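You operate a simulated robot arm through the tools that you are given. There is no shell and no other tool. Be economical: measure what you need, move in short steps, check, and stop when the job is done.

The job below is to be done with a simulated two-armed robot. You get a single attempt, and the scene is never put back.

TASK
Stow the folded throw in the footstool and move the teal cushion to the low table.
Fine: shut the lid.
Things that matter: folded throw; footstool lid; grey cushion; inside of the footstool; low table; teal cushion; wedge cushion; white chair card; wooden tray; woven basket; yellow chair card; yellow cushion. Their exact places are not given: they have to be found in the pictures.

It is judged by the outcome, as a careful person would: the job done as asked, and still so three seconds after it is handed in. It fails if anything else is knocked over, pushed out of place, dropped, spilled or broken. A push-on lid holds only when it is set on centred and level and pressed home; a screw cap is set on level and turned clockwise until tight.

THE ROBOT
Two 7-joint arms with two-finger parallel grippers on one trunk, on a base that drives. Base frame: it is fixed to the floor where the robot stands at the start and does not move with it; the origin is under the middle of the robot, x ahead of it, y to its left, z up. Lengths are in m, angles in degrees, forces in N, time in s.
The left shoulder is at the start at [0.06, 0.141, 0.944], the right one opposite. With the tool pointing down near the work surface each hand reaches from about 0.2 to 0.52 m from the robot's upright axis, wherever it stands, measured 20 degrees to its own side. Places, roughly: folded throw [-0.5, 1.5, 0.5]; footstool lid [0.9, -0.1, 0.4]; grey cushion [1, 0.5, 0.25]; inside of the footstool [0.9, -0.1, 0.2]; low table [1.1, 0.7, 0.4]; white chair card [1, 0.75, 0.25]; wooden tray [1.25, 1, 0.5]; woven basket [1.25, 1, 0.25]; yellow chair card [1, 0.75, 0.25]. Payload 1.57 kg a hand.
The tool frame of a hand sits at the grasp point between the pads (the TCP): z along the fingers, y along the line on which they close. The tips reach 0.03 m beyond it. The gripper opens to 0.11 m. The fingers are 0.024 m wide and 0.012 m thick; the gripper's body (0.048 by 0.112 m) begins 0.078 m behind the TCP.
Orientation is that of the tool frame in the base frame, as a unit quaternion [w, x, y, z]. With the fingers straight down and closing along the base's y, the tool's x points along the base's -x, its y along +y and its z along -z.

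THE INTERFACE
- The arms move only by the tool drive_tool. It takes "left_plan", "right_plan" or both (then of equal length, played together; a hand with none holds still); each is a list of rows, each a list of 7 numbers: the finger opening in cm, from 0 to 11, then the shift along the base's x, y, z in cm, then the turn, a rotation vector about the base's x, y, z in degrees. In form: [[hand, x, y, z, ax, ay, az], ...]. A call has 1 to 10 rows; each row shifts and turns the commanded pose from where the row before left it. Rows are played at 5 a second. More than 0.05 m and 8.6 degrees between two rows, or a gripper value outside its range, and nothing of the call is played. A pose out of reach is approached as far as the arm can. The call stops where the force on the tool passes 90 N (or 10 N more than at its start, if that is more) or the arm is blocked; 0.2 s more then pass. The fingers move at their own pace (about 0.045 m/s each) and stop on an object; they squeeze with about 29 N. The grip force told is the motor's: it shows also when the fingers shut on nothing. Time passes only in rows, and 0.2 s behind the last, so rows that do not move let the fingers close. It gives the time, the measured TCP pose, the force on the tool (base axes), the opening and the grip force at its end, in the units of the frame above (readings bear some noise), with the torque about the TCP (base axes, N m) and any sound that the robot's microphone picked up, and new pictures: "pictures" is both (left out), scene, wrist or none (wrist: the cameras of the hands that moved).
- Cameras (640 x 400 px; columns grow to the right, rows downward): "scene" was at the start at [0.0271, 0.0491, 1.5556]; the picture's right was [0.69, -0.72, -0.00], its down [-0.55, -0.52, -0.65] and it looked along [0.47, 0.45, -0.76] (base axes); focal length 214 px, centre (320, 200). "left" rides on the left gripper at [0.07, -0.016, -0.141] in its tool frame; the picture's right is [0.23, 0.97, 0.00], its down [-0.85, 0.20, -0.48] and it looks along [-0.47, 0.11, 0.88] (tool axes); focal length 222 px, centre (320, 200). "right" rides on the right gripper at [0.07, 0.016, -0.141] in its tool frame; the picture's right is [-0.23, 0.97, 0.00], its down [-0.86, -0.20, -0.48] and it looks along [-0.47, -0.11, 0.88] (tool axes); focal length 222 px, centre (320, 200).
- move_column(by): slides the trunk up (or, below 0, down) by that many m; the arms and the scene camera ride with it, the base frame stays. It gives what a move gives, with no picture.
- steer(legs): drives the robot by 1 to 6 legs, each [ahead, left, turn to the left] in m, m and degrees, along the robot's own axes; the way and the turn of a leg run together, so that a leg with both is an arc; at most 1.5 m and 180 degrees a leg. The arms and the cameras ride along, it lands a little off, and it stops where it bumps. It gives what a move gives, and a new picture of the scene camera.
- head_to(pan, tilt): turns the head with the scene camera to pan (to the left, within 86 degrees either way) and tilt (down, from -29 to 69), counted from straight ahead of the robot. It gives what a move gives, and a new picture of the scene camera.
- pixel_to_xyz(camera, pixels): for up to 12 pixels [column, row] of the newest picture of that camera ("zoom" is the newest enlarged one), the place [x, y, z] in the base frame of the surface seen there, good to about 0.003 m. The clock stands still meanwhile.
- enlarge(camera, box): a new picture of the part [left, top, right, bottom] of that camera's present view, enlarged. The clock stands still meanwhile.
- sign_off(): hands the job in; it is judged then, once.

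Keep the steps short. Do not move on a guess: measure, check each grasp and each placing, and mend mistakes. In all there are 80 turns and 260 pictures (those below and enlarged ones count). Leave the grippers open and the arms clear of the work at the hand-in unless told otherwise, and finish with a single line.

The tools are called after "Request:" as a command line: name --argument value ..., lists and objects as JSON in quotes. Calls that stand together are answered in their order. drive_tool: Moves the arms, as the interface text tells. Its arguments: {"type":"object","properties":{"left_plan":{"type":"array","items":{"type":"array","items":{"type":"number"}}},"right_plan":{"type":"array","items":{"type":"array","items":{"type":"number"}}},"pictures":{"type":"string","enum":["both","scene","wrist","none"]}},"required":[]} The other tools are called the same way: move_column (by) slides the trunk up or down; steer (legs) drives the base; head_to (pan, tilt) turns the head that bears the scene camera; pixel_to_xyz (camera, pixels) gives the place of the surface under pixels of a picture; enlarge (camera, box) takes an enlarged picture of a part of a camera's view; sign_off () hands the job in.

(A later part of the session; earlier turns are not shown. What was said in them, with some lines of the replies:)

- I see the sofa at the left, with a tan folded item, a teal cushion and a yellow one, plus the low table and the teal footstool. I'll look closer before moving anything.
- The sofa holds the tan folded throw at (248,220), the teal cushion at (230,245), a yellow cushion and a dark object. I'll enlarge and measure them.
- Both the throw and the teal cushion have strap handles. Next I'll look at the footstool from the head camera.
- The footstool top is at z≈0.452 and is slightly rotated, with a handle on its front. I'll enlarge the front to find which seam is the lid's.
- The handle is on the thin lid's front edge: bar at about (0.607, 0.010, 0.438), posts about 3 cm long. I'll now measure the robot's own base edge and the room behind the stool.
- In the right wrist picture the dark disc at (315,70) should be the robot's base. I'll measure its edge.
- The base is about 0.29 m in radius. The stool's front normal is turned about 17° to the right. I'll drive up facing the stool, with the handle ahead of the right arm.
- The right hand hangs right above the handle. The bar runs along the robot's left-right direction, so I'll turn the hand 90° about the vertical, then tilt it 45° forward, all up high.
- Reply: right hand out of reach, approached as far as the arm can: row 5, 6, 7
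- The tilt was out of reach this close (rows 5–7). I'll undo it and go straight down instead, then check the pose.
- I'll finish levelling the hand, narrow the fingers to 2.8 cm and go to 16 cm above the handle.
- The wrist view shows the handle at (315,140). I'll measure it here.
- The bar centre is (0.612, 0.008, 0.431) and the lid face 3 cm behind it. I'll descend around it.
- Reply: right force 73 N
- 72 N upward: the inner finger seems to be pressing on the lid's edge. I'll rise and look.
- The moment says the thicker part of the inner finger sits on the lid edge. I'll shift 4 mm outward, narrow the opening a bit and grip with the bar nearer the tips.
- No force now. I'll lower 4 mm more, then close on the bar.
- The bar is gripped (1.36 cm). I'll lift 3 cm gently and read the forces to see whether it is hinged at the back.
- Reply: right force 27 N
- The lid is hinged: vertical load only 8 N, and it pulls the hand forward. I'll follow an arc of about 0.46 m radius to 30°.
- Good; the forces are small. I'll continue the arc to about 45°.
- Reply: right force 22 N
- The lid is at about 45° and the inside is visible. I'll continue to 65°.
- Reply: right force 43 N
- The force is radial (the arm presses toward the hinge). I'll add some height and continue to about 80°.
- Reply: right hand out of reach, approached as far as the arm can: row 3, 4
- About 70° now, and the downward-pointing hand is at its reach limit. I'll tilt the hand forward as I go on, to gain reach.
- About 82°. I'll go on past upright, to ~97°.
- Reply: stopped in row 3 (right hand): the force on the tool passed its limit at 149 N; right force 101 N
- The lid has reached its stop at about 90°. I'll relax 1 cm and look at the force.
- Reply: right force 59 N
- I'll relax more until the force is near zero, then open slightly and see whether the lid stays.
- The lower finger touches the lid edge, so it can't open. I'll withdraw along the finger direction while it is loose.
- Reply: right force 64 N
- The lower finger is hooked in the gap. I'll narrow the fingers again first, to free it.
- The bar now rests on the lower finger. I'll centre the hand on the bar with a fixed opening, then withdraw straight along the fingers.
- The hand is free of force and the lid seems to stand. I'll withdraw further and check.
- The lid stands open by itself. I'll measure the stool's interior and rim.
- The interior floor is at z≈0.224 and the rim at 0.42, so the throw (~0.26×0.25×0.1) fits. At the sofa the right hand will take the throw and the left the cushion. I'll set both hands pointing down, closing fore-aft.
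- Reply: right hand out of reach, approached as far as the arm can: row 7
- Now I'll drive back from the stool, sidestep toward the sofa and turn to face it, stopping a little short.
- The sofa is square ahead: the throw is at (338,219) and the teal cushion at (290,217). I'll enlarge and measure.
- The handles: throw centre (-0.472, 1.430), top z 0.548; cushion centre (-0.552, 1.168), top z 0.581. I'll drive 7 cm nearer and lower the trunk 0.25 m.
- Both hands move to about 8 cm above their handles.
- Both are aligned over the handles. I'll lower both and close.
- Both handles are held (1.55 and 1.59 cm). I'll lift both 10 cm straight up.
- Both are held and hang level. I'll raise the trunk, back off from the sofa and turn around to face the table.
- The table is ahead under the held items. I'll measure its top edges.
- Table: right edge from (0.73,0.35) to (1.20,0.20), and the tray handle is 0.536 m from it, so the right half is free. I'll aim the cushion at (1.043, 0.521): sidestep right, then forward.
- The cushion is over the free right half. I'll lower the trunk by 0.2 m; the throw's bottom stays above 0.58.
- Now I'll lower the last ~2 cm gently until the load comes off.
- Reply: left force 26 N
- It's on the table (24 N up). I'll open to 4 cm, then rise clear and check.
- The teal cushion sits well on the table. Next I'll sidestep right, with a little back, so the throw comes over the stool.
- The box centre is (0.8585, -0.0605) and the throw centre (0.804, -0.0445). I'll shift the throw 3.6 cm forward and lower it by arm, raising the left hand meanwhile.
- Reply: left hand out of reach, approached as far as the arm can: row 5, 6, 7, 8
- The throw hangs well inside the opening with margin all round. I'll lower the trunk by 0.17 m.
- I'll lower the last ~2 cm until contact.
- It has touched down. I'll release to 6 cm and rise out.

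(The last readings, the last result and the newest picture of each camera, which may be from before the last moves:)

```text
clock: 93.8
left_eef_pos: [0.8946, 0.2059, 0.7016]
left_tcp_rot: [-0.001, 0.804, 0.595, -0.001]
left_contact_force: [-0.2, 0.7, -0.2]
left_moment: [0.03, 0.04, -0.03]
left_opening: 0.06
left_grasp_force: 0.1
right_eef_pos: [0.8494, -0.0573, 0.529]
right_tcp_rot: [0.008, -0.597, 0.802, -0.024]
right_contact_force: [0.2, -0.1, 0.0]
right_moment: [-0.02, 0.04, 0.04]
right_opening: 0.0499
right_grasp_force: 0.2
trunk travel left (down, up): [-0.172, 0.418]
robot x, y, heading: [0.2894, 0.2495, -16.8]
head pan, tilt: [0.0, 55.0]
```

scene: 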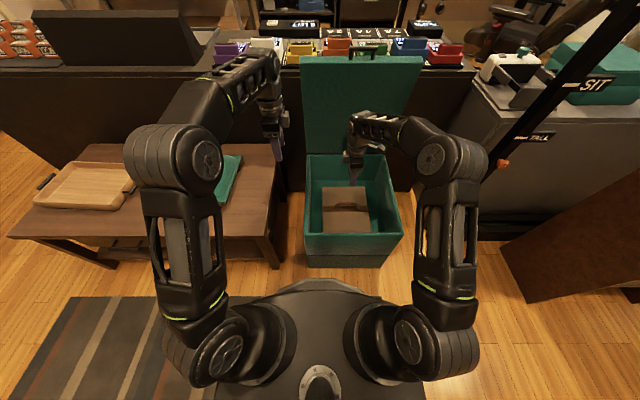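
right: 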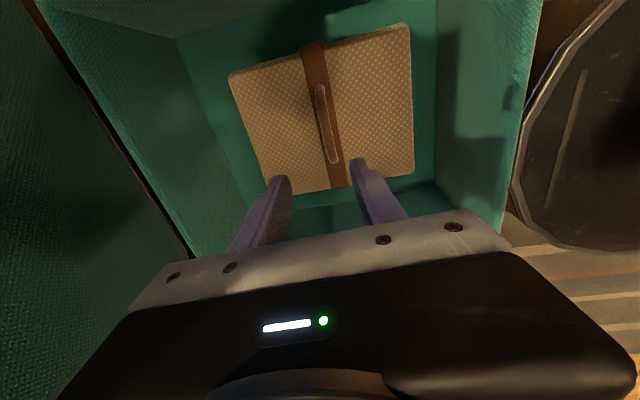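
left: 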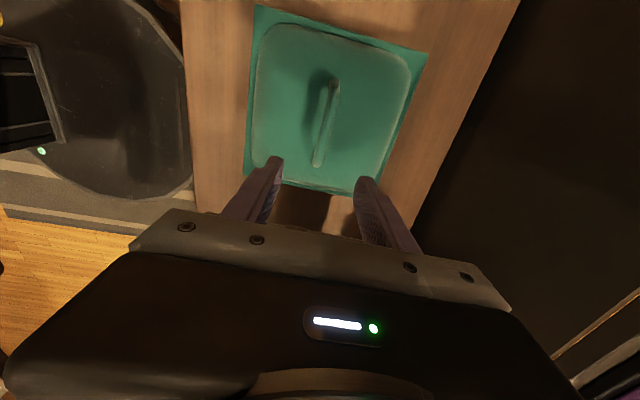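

The throw lies flat in the stool. Now the lid: I'll raise the trunk and sidestep 6 cm right to regain the posture in which I let the handle go.

Request:
move_column --by 0.37

Request:
steer --legs '[[0, -0.06, 0]]'

Request:
enlarge --camera "scene" --box '[280, 80, 420, 200]'

```text
clock: 97.3
left_eef_pos: [0.8936, 0.2052, 1.072]
left_tcp_rot: [-0.001, 0.804, 0.595, -0.001]
left_contact_force: [1.4, 0.5, 0.7]
left_moment: [-0.01, 0.01, 0.03]
left_opening: 0.06
left_grasp_force: 0.0
right_eef_pos: [0.8493, -0.0569, 0.8975]
right_tcp_rot: [0.008, -0.598, 0.801, -0.023]
right_contact_force: [0.0, 0.6, -0.4]
right_moment: [0.0, 0.01, 0.0]
right_opening: 0.0501
right_grasp_force: 0.1
trunk travel left (down, up): [-0.542, 0.048]
robot x, y, heading: [0.291, 0.2512, -16.8]
head pan, tilt: [0.0, 55.0]
```

```text
clock: 98.3
left_eef_pos: [0.8768, 0.1478, 1.0716]
left_tcp_rot: [0.0, 0.804, 0.595, 0.0]
left_contact_force: [-0.7, 0.2, 1.0]
left_moment: [0.08, -0.03, -0.01]
left_opening: 0.0601
left_grasp_force: 0.0
right_eef_pos: [0.8311, -0.1146, 0.8975]
right_tcp_rot: [0.008, -0.598, 0.801, -0.024]
right_contact_force: [-0.3, -0.3, -0.2]
right_moment: [0.03, -0.02, 0.01]
right_opening: 0.05
right_grasp_force: 0.0
trunk travel left (down, up): [-0.542, 0.048]
robot x, y, heading: [0.2718, 0.1919, -17.1]
head pan, tilt: [0.0, 55.0]
```

scene: 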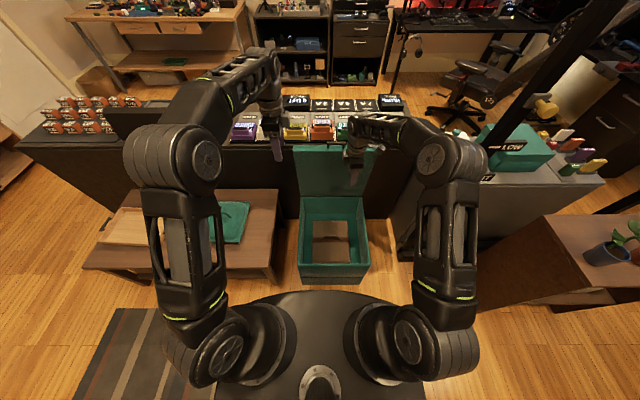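

```text
3.33 times, centred on (350, 140) of scene
```

zoom: 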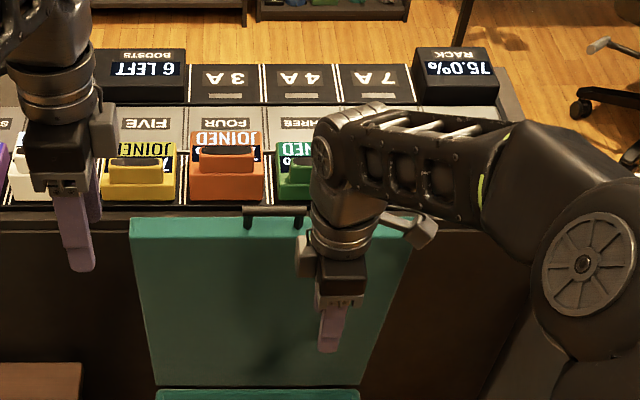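

Request:
pixel_to_xyz --camera "zoom" --pixels '[[250, 210], [275, 210], [300, 209], [247, 222], [275, 222], [135, 222], [220, 222], [408, 245], [135, 235], [220, 300]]'

```text
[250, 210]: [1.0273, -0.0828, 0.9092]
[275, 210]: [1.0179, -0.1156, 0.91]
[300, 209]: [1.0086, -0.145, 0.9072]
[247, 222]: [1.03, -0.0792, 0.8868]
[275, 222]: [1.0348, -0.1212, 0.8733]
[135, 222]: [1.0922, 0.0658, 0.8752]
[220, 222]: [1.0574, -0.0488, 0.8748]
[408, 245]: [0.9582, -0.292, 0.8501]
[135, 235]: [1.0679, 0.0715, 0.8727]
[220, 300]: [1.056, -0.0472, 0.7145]
```

The bar centre is about (1.021, -0.116, 0.904). I'll rise, tilt the hand 51° forward as before and narrow the fingers to 2.6 cm.

Request:
drive_tool --right_plan '[[2.6, 0.89, 0.55, 1.7, -2.1, -7.0, 0], [2.6, 0.89, 0.55, 1.7, -2.1, -7.0, 0], [2.6, 0.89, 0.55, 1.7, -2.1, -7.0, 0], [2.6, 0.89, 0.55, 1.7, -2.1, -7.0, 0], [2.6, 0.89, 0.55, 1.7, -2.1, -7.0, 0], [2.6, 0.89, 0.55, 1.7, -2.1, -7.0, 0], [2.6, 0.89, 0.55, 1.7, -2.1, -7.0, 0], [2.6, 0, 0, 0, 0, 0, 0]]' --pictures "wrist"

```text
clock: 100.1
left_eef_pos: [0.8772, 0.1485, 1.0712]
left_tcp_rot: [0.001, 0.804, 0.595, 0.0]
left_contact_force: [0.1, 0.4, 0.2]
left_moment: [-0.02, 0.01, -0.01]
left_opening: 0.0602
left_grasp_force: 0.0
right_eef_pos: [0.8928, -0.074, 1.0149]
right_tcp_rot: [0.264, -0.53, 0.716, -0.369]
right_contact_force: [1.0, 0.4, 0.6]
right_moment: [0.02, -0.01, -0.04]
right_opening: 0.0263
right_grasp_force: 0.1
trunk travel left (down, up): [-0.542, 0.048]
robot x, y, heading: [0.277, 0.1921, -16.9]
head pan, tilt: [0.0, 55.0]
```

right: 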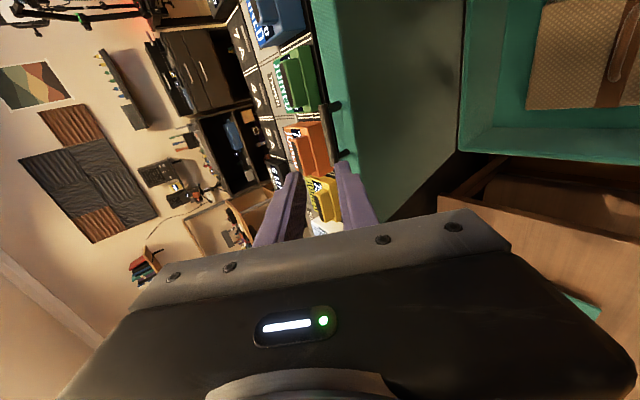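

Request:
enlarge --camera "right" --box '[270, 80, 400, 240]'

Request:
pixel_to_xyz --camera "right" --pixels '[[323, 106], [327, 125], [331, 143], [333, 151]]'

```text
2.50 times, centred on (335, 160) of right
```

zoom: 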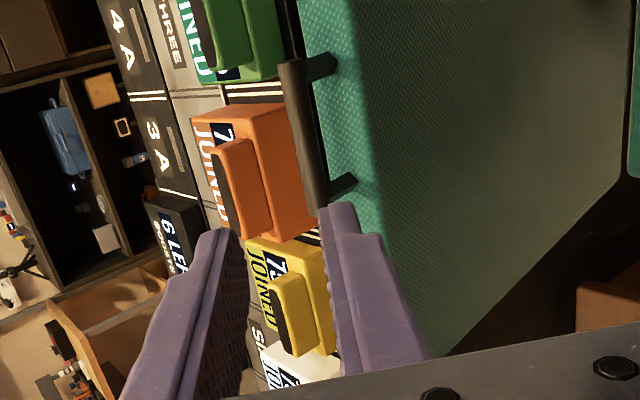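

```text
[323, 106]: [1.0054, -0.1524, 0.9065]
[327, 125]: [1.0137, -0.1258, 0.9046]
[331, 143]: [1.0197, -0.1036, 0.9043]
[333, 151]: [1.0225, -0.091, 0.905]
```

I'll approach to 5 cm short of the grasp, then in along the fingers.

Request:
drive_tool --right_plan '[[2.6, 2.5, -0.9, -2.45, 0, 0, 0], [2.6, 2.5, -0.88, -2.45, 0, 0, 0], [2.6, 2.5, -0.88, -2.5, 0, 0, 0], [2.6, 1.5, -0.5, -1.15, 0, 0, 0], [2.6, 0, 0, 0, 0, 0, 0]]' --pictures "none"

Request:
enlarge --camera "right" --box '[270, 80, 400, 240]'

```text
clock: 101.3
left_eef_pos: [0.8769, 0.1486, 1.072]
left_tcp_rot: [0.001, 0.804, 0.595, -0.001]
left_contact_force: [0.0, -0.4, -0.1]
left_moment: [0.0, -0.01, 0.01]
left_opening: 0.0599
left_grasp_force: 0.1
right_eef_pos: [0.9856, -0.1069, 0.932]
right_tcp_rot: [0.265, -0.529, 0.717, -0.369]
right_contact_force: [0.1, 0.3, 0.2]
right_moment: [-0.02, -0.01, 0.02]
right_opening: 0.0259
right_grasp_force: 0.0
trunk travel left (down, up): [-0.542, 0.048]
robot x, y, heading: [0.277, 0.1976, -17.1]
head pan, tilt: [0.0, 55.0]
```

```text
2.50 times, centred on (335, 160) of right
```

zoom: 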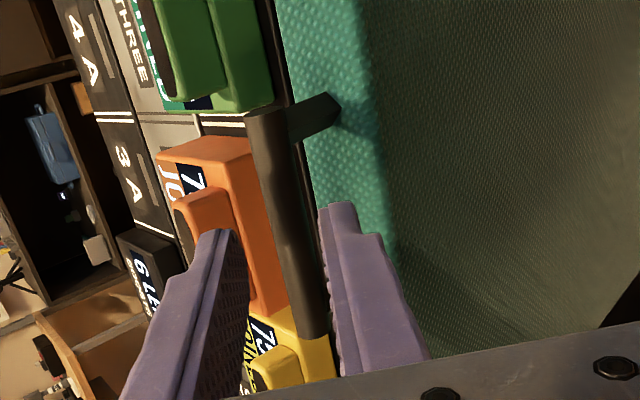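

The bar lies between the fingers. I'll go in 2.7 cm and close.

Request:
drive_tool --right_plan '[[2.6, 0.65, -0.2, -0.8, 0, 0, 0], [2.6, 0.75, -0.2, -0.65, 0, 0, 0], [2.6, 0.7, -0.2, -0.6, 0, 0, 0], [0, 0, 0, 0, 0, 0, 0], [0, 0, 0, 0, 0, 0, 0], [0, 0, 0, 0, 0, 0, 0]]' --pictures "wrist"

```text
clock: 102.7
left_eef_pos: [0.875, 0.1488, 1.0727]
left_tcp_rot: [0.0, 0.804, 0.594, -0.001]
left_contact_force: [-1.5, 0.2, 0.0]
left_moment: [-0.02, -0.02, -0.02]
left_opening: 0.0599
left_grasp_force: 0.0
right_eef_pos: [1.0064, -0.1121, 0.912]
right_tcp_rot: [0.265, -0.529, 0.717, -0.37]
right_contact_force: [2.3, -1.4, 5.2]
right_moment: [0.13, -0.29, -0.23]
right_opening: 0.0138
right_grasp_force: 30.0
trunk travel left (down, up): [-0.542, 0.048]
robot x, y, heading: [0.2768, 0.192, -17.0]
head pan, tilt: [0.0, 55.0]
```

right: 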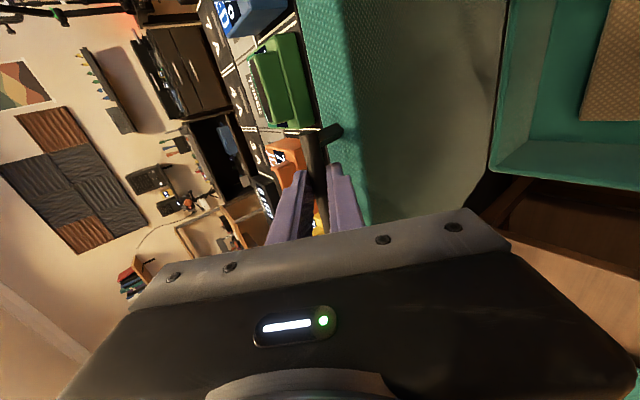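

The handle is gripped again. I'll follow the arc back down, letting the hand swing back toward vertical.

Request:
drive_tool --right_plan '[[0, -3.15, 0.96, -0.4, 2.3, 7.6, 0], [0, -3.63, 1.11, -0.8, 2.3, 7.6, 0], [0, -3.54, 1.08, -1.1, 2.3, 7.6, 0], [0, 0, 0, 0, 0, 0, 0]]' --pictures "none"

```text
clock: 103.7
left_eef_pos: [0.8766, 0.1484, 1.0733]
left_tcp_rot: [0.0, 0.803, 0.595, 0.0]
left_contact_force: [1.0, 1.4, 0.1]
left_moment: [-0.03, 0.0, -0.04]
left_opening: 0.0602
left_grasp_force: 0.0
right_eef_pos: [0.9011, -0.0804, 0.8865]
right_tcp_rot: [0.148, -0.575, 0.776, -0.212]
right_contact_force: [-3.7, -2.2, 10.0]
right_moment: [0.65, -0.28, 0.04]
right_opening: 0.0136
right_grasp_force: 30.0
trunk travel left (down, up): [-0.542, 0.048]
robot x, y, heading: [0.2748, 0.1952, -16.8]
head pan, tilt: [0.0, 55.0]
```

Forces are small (10 N). I'll continue down to about 50°.

Request:
drive_tool --right_plan '[[0, -3.44, 1.05, -1.4, 2.3, 7.6, 0], [0, -3.25, 0.99, -1.8, 2.3, 7.6, 0], [0, -3.15, 0.96, -2.1, 2.3, 7.6, 0], [0, -3.06, 0.93, -2.5, 0, 0, 0], [0, 0, 0, 0, 0, 0, 0]]' --pictures "scene"

```text
clock: 104.9
left_eef_pos: [0.88, 0.1486, 1.0695]
left_tcp_rot: [-0.001, 0.803, 0.596, -0.002]
left_contact_force: [0.2, 0.1, -1.0]
left_moment: [0.01, 0.0, -0.01]
left_opening: 0.0602
left_grasp_force: 0.1
right_eef_pos: [0.7723, -0.041, 0.8084]
right_tcp_rot: [0.027, -0.597, 0.8, -0.047]
right_contact_force: [17.1, 8.1, -15.3]
right_moment: [0.68, -0.51, -0.31]
right_opening: 0.0142
right_grasp_force: 30.4
trunk travel left (down, up): [-0.542, 0.048]
robot x, y, heading: [0.275, 0.1901, -16.9]
head pan, tilt: [0.0, 55.0]
```

scene: 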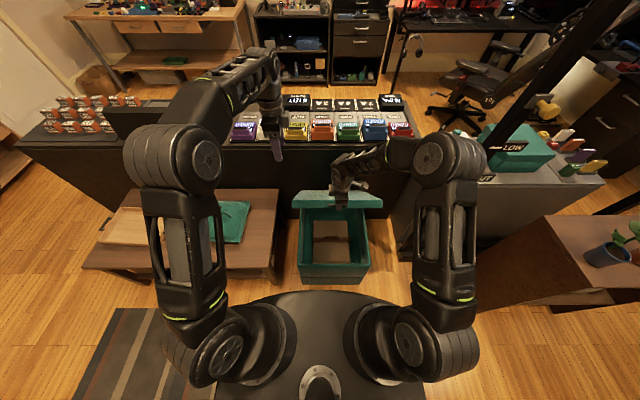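

Request:
drive_tool --right_plan '[[0, -2.5, 0.76, -3.0, 0, 0, 0], [0, -2.68, 0.82, -3.0, 0, 0, 0], [0, -2.39, 0.73, -3.2, 0, 0, 0], [0, -2.1, 0.64, -3.5, 0, 0, 0], [0, -1.82, 0.55, -3.6, 0, 0, 0], [0, 0, 0, 0, 0, 0, 0]]' --pictures "none"

```text
clock: 106.3
left_eef_pos: [0.8761, 0.1496, 1.0722]
left_tcp_rot: [0.0, 0.804, 0.595, 0.0]
left_contact_force: [0.2, 0.1, 0.1]
left_moment: [-0.02, -0.03, -0.01]
left_opening: 0.0598
left_grasp_force: 0.1
right_eef_pos: [0.6556, -0.0058, 0.6465]
right_tcp_rot: [0.025, -0.597, 0.8, -0.048]
right_contact_force: [-18.2, 9.3, 5.6]
right_moment: [-0.02, 0.42, -0.34]
right_opening: 0.0135
right_grasp_force: 30.3
trunk travel left (down, up): [-0.542, 0.048]
robot x, y, heading: [0.2798, 0.1907, -17.0]
head pan, tilt: [0.0, 55.0]
```

Request:
drive_tool --right_plan '[[0, -1.9, 0.58, -3.8, 0, 0, 0], [0, -1.15, 0.35, -3.9, 0, 0, 0], [0, -0.86, 0.26, -4.0, 0, 0, 0], [0, -0.48, 0.15, -4.1, 0, 0, 0], [0, -0.1, 0, -2, 0, 0, 0], [0, 0, 0, 0, 0, 0, 0]]' --pictures "both"

```text
clock: 107.7
left_eef_pos: [0.8764, 0.1488, 1.0719]
left_tcp_rot: [0.0, 0.804, 0.595, 0.0]
left_contact_force: [0.4, -0.2, 0.1]
left_moment: [-0.01, 0.02, -0.02]
left_opening: 0.0599
left_grasp_force: 0.1
right_eef_pos: [0.6097, 0.0082, 0.4685]
right_tcp_rot: [0.025, -0.596, 0.801, -0.048]
right_contact_force: [-19.7, 1.8, -4.3]
right_moment: [0.23, 0.21, -0.39]
right_opening: 0.0139
right_grasp_force: 30.1
trunk travel left (down, up): [-0.542, 0.048]
robot x, y, heading: [0.2771, 0.1934, -17.0]
head pan, tilt: [0.0, 55.0]
```

scene: 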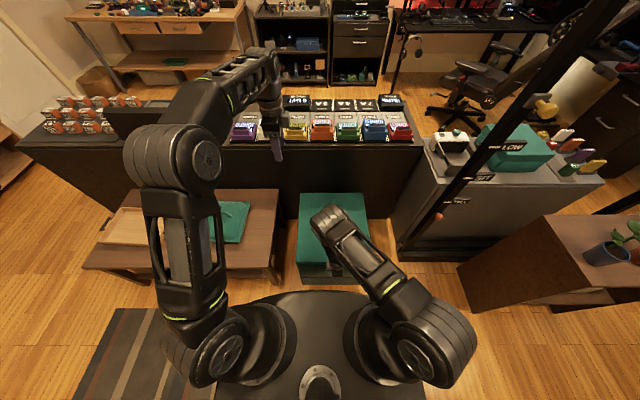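
right: 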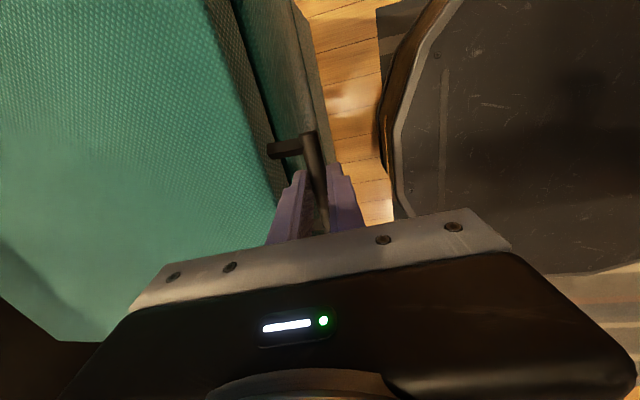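

I'll lower the last 2–3 cm gently until it rests on the rim.

Request:
drive_tool --right_plan '[[0, -0.3, 0.09, -1, 0, 0, 0], [0, 0, 0, -0.7, 0, 0, 0], [0, 0, 0, -0.5, 0, 0, 0], [0, 0, 0, -0.4, 0, 0, 0], [0, 0, 0, 0, 0, 0, 0]]' --pictures "none"

Request:
pixel_to_xyz --camera "right" --pixels '[[240, 120], [150, 150], [60, 250], [310, 170]]'

```text
clock: 108.9
left_eef_pos: [0.8746, 0.1502, 1.0742]
left_tcp_rot: [0.0, 0.804, 0.595, -0.001]
left_contact_force: [0.2, -0.2, -1.2]
left_moment: [-0.01, 0.0, 0.02]
left_opening: 0.0599
left_grasp_force: 0.0
right_eef_pos: [0.6091, 0.0092, 0.4452]
right_tcp_rot: [0.027, -0.596, 0.801, -0.05]
right_contact_force: [-19.6, 4.3, 34.8]
right_moment: [0.06, 0.31, -0.41]
right_opening: 0.0137
right_grasp_force: 30.8
trunk travel left (down, up): [-0.542, 0.048]
robot x, y, heading: [0.2762, 0.1923, -17.0]
head pan, tilt: [0.0, 55.0]
```

```text
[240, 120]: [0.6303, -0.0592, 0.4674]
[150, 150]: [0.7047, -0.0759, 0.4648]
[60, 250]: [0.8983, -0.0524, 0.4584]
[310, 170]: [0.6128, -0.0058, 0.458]
```

It rests on the rim (35 N up). I'll release carefully with a small opening and rise straight up.

Request:
drive_tool --right_plan '[[2.4, 0, 0, 0.1, 0, 0, 0], [2.4, 0, 0, 0, 0, 0, 0], [2.4, 0, 0, 0, 0, 0, 0], [2.4, 0, 0, 1, 0, 0, 0], [2.4, 0, 0, 1, 0, 0, 0], [2.4, 0, 0, 1, 0, 0, 0], [2.4, 0, 0, 2, 0, 0, 0]]' --pictures "wrist"

```text
clock: 110.5
left_eef_pos: [0.8766, 0.149, 1.0727]
left_tcp_rot: [0.0, 0.804, 0.595, -0.002]
left_contact_force: [-0.2, 0.2, 0.6]
left_moment: [-0.02, 0.01, 0.0]
left_opening: 0.0597
left_grasp_force: 0.0
right_eef_pos: [0.6112, 0.0099, 0.4936]
right_tcp_rot: [0.027, -0.596, 0.801, -0.048]
right_contact_force: [-0.9, 0.1, -0.3]
right_moment: [-0.02, 0.0, 0.01]
right_opening: 0.0237
right_grasp_force: 0.0
trunk travel left (down, up): [-0.542, 0.048]
robot x, y, heading: [0.2748, 0.1934, -17.0]
head pan, tilt: [0.0, 55.0]
```

right: 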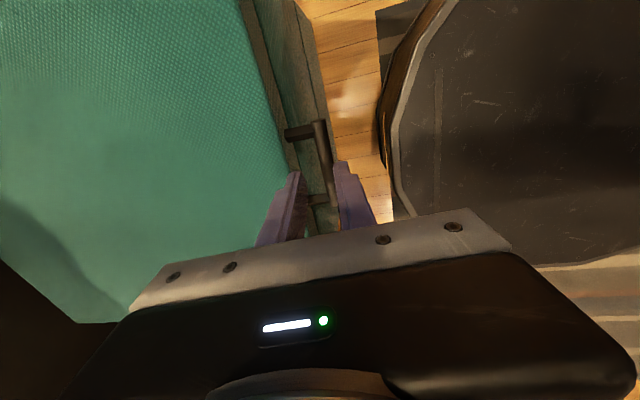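

Free of the handle. I'll lift further with the fingers open and check the lid height and the rest of the scene.

Request:
drive_tool --right_plan '[[2.4, 0, 0, 4, 0, 0, 0], [6, 0, 0, 4, 0, 0, 0], [11, 0, 0, 4, 0, 0, 0], [11, 0, 0, 4, 0, 0, 0], [11, 0, 0, 4, 0, 0, 0], [11, 0, 0, 4, 0, 0, 0], [11, 0, 0, 0, 0, 0, 0]]' --left_plan '[[11, 0, 0, 0, 0, 0, 0], [11, 0, 0, 0, 0, 0, 0], [11, 0, 0, 0, 0, 0, 0], [11, 0, 0, 0, 0, 0, 0], [11, 0, 0, 0, 0, 0, 0], [11, 0, 0, 0, 0, 0, 0], [11, 0, 0, 0, 0, 0, 0]]' --pictures "both"

Request:
pixel_to_xyz --camera "right" --pixels '[[240, 100], [150, 100], [60, 100], [150, 30]]'

Request:
steer --legs '[[-0.3, 0, 0]]'

```text
clock: 112.1
left_eef_pos: [0.8761, 0.15, 1.0719]
left_tcp_rot: [0.0, 0.804, 0.594, -0.001]
left_contact_force: [0.4, -0.3, -0.1]
left_moment: [-0.03, -0.01, -0.01]
left_opening: 0.1101
left_grasp_force: 0.1
right_eef_pos: [0.6126, 0.0095, 0.7331]
right_tcp_rot: [0.026, -0.596, 0.801, -0.049]
right_contact_force: [0.0, 0.1, -0.7]
right_moment: [-0.01, -0.03, 0.01]
right_opening: 0.1101
right_grasp_force: 0.1
trunk travel left (down, up): [-0.542, 0.048]
robot x, y, heading: [0.273, 0.1916, -17.0]
head pan, tilt: [0.0, 55.0]
```

scene: 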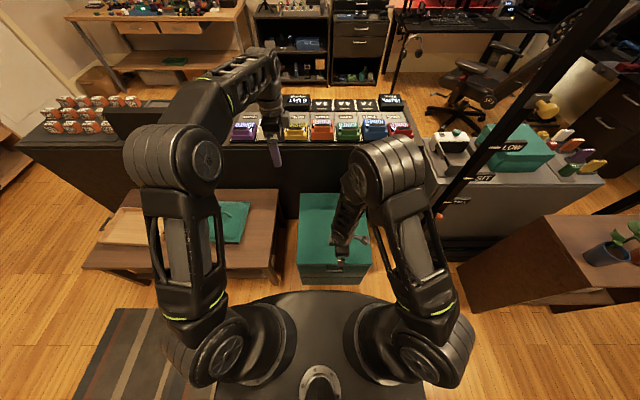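
right: 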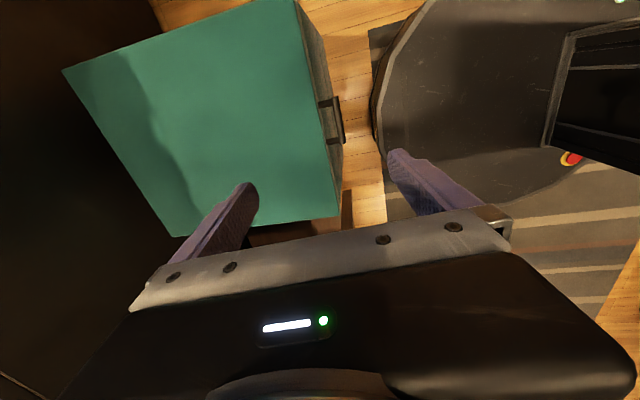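
left: 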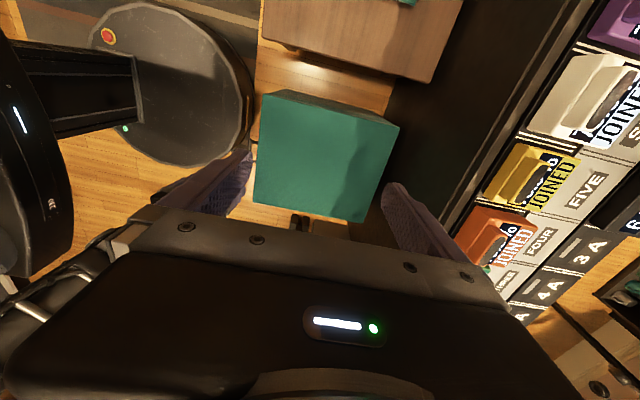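

```text
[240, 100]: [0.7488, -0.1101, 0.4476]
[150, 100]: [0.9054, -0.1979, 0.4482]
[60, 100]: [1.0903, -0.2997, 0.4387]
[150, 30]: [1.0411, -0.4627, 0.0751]
```

```text
clock: 114.1
left_eef_pos: [0.5944, 0.2376, 1.0718]
left_tcp_rot: [0.0, 0.803, 0.596, -0.001]
left_contact_force: [-0.2, -0.4, 0.1]
left_moment: [-0.04, 0.0, 0.02]
left_opening: 0.11
left_grasp_force: 0.1
right_eef_pos: [0.3317, 0.0962, 0.7325]
right_tcp_rot: [0.027, -0.597, 0.8, -0.049]
right_contact_force: [-0.1, 1.0, -0.4]
right_moment: [-0.03, -0.01, -0.01]
right_opening: 0.1098
right_grasp_force: 0.0
trunk travel left (down, up): [-0.542, 0.048]
robot x, y, heading: [-0.0068, 0.2769, -16.9]
head pan, tilt: [0.0, 55.0]
```

scene: 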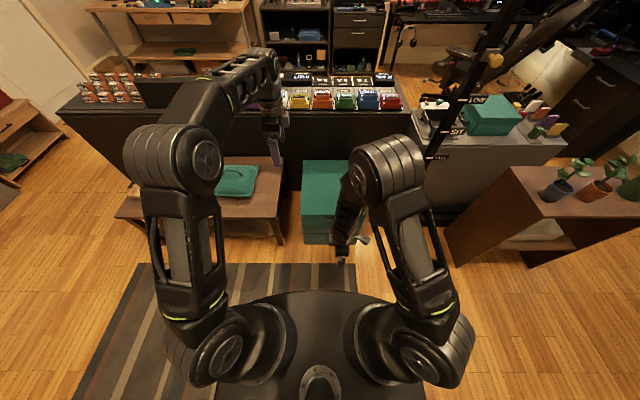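

The lid lies flat. I'll do a final check of the lid height and the cushion on the table.

Request:
enlarge --camera "scene" --box '[110, 140, 370, 260]'

Request:
pixel_to_xyz --camera "scene" --pixels '[[310, 210], [325, 180], [306, 165], [345, 165], [310, 190], [237, 185], [225, 192], [255, 170]]'

```text
2.46 times, centred on (240, 200) of scene
```

zoom: 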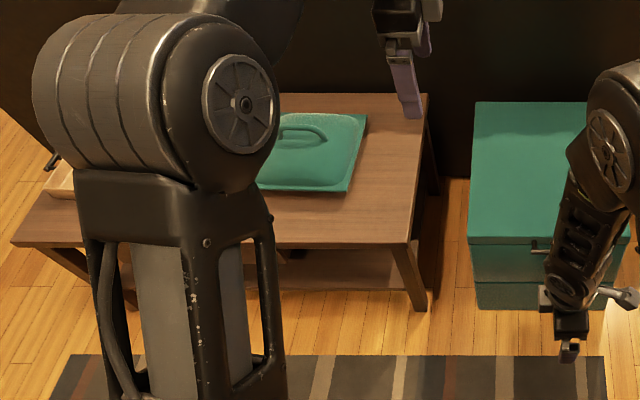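

```text
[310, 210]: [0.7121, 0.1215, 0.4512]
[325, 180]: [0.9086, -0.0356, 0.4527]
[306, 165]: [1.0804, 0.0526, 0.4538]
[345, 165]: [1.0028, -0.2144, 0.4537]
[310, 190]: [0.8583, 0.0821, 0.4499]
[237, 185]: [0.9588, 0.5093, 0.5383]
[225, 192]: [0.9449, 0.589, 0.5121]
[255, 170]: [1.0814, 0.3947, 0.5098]
```

The lid is back at its shut height (z 0.450–0.454 all over). The cushion rests flat on the table, both hands are open and clear, and I'm handing in.

Request:
sign_off

```text
The job is handed in.
```

The folded throw is in the footstool with the lid shut, and the teal cushion is on the low table.
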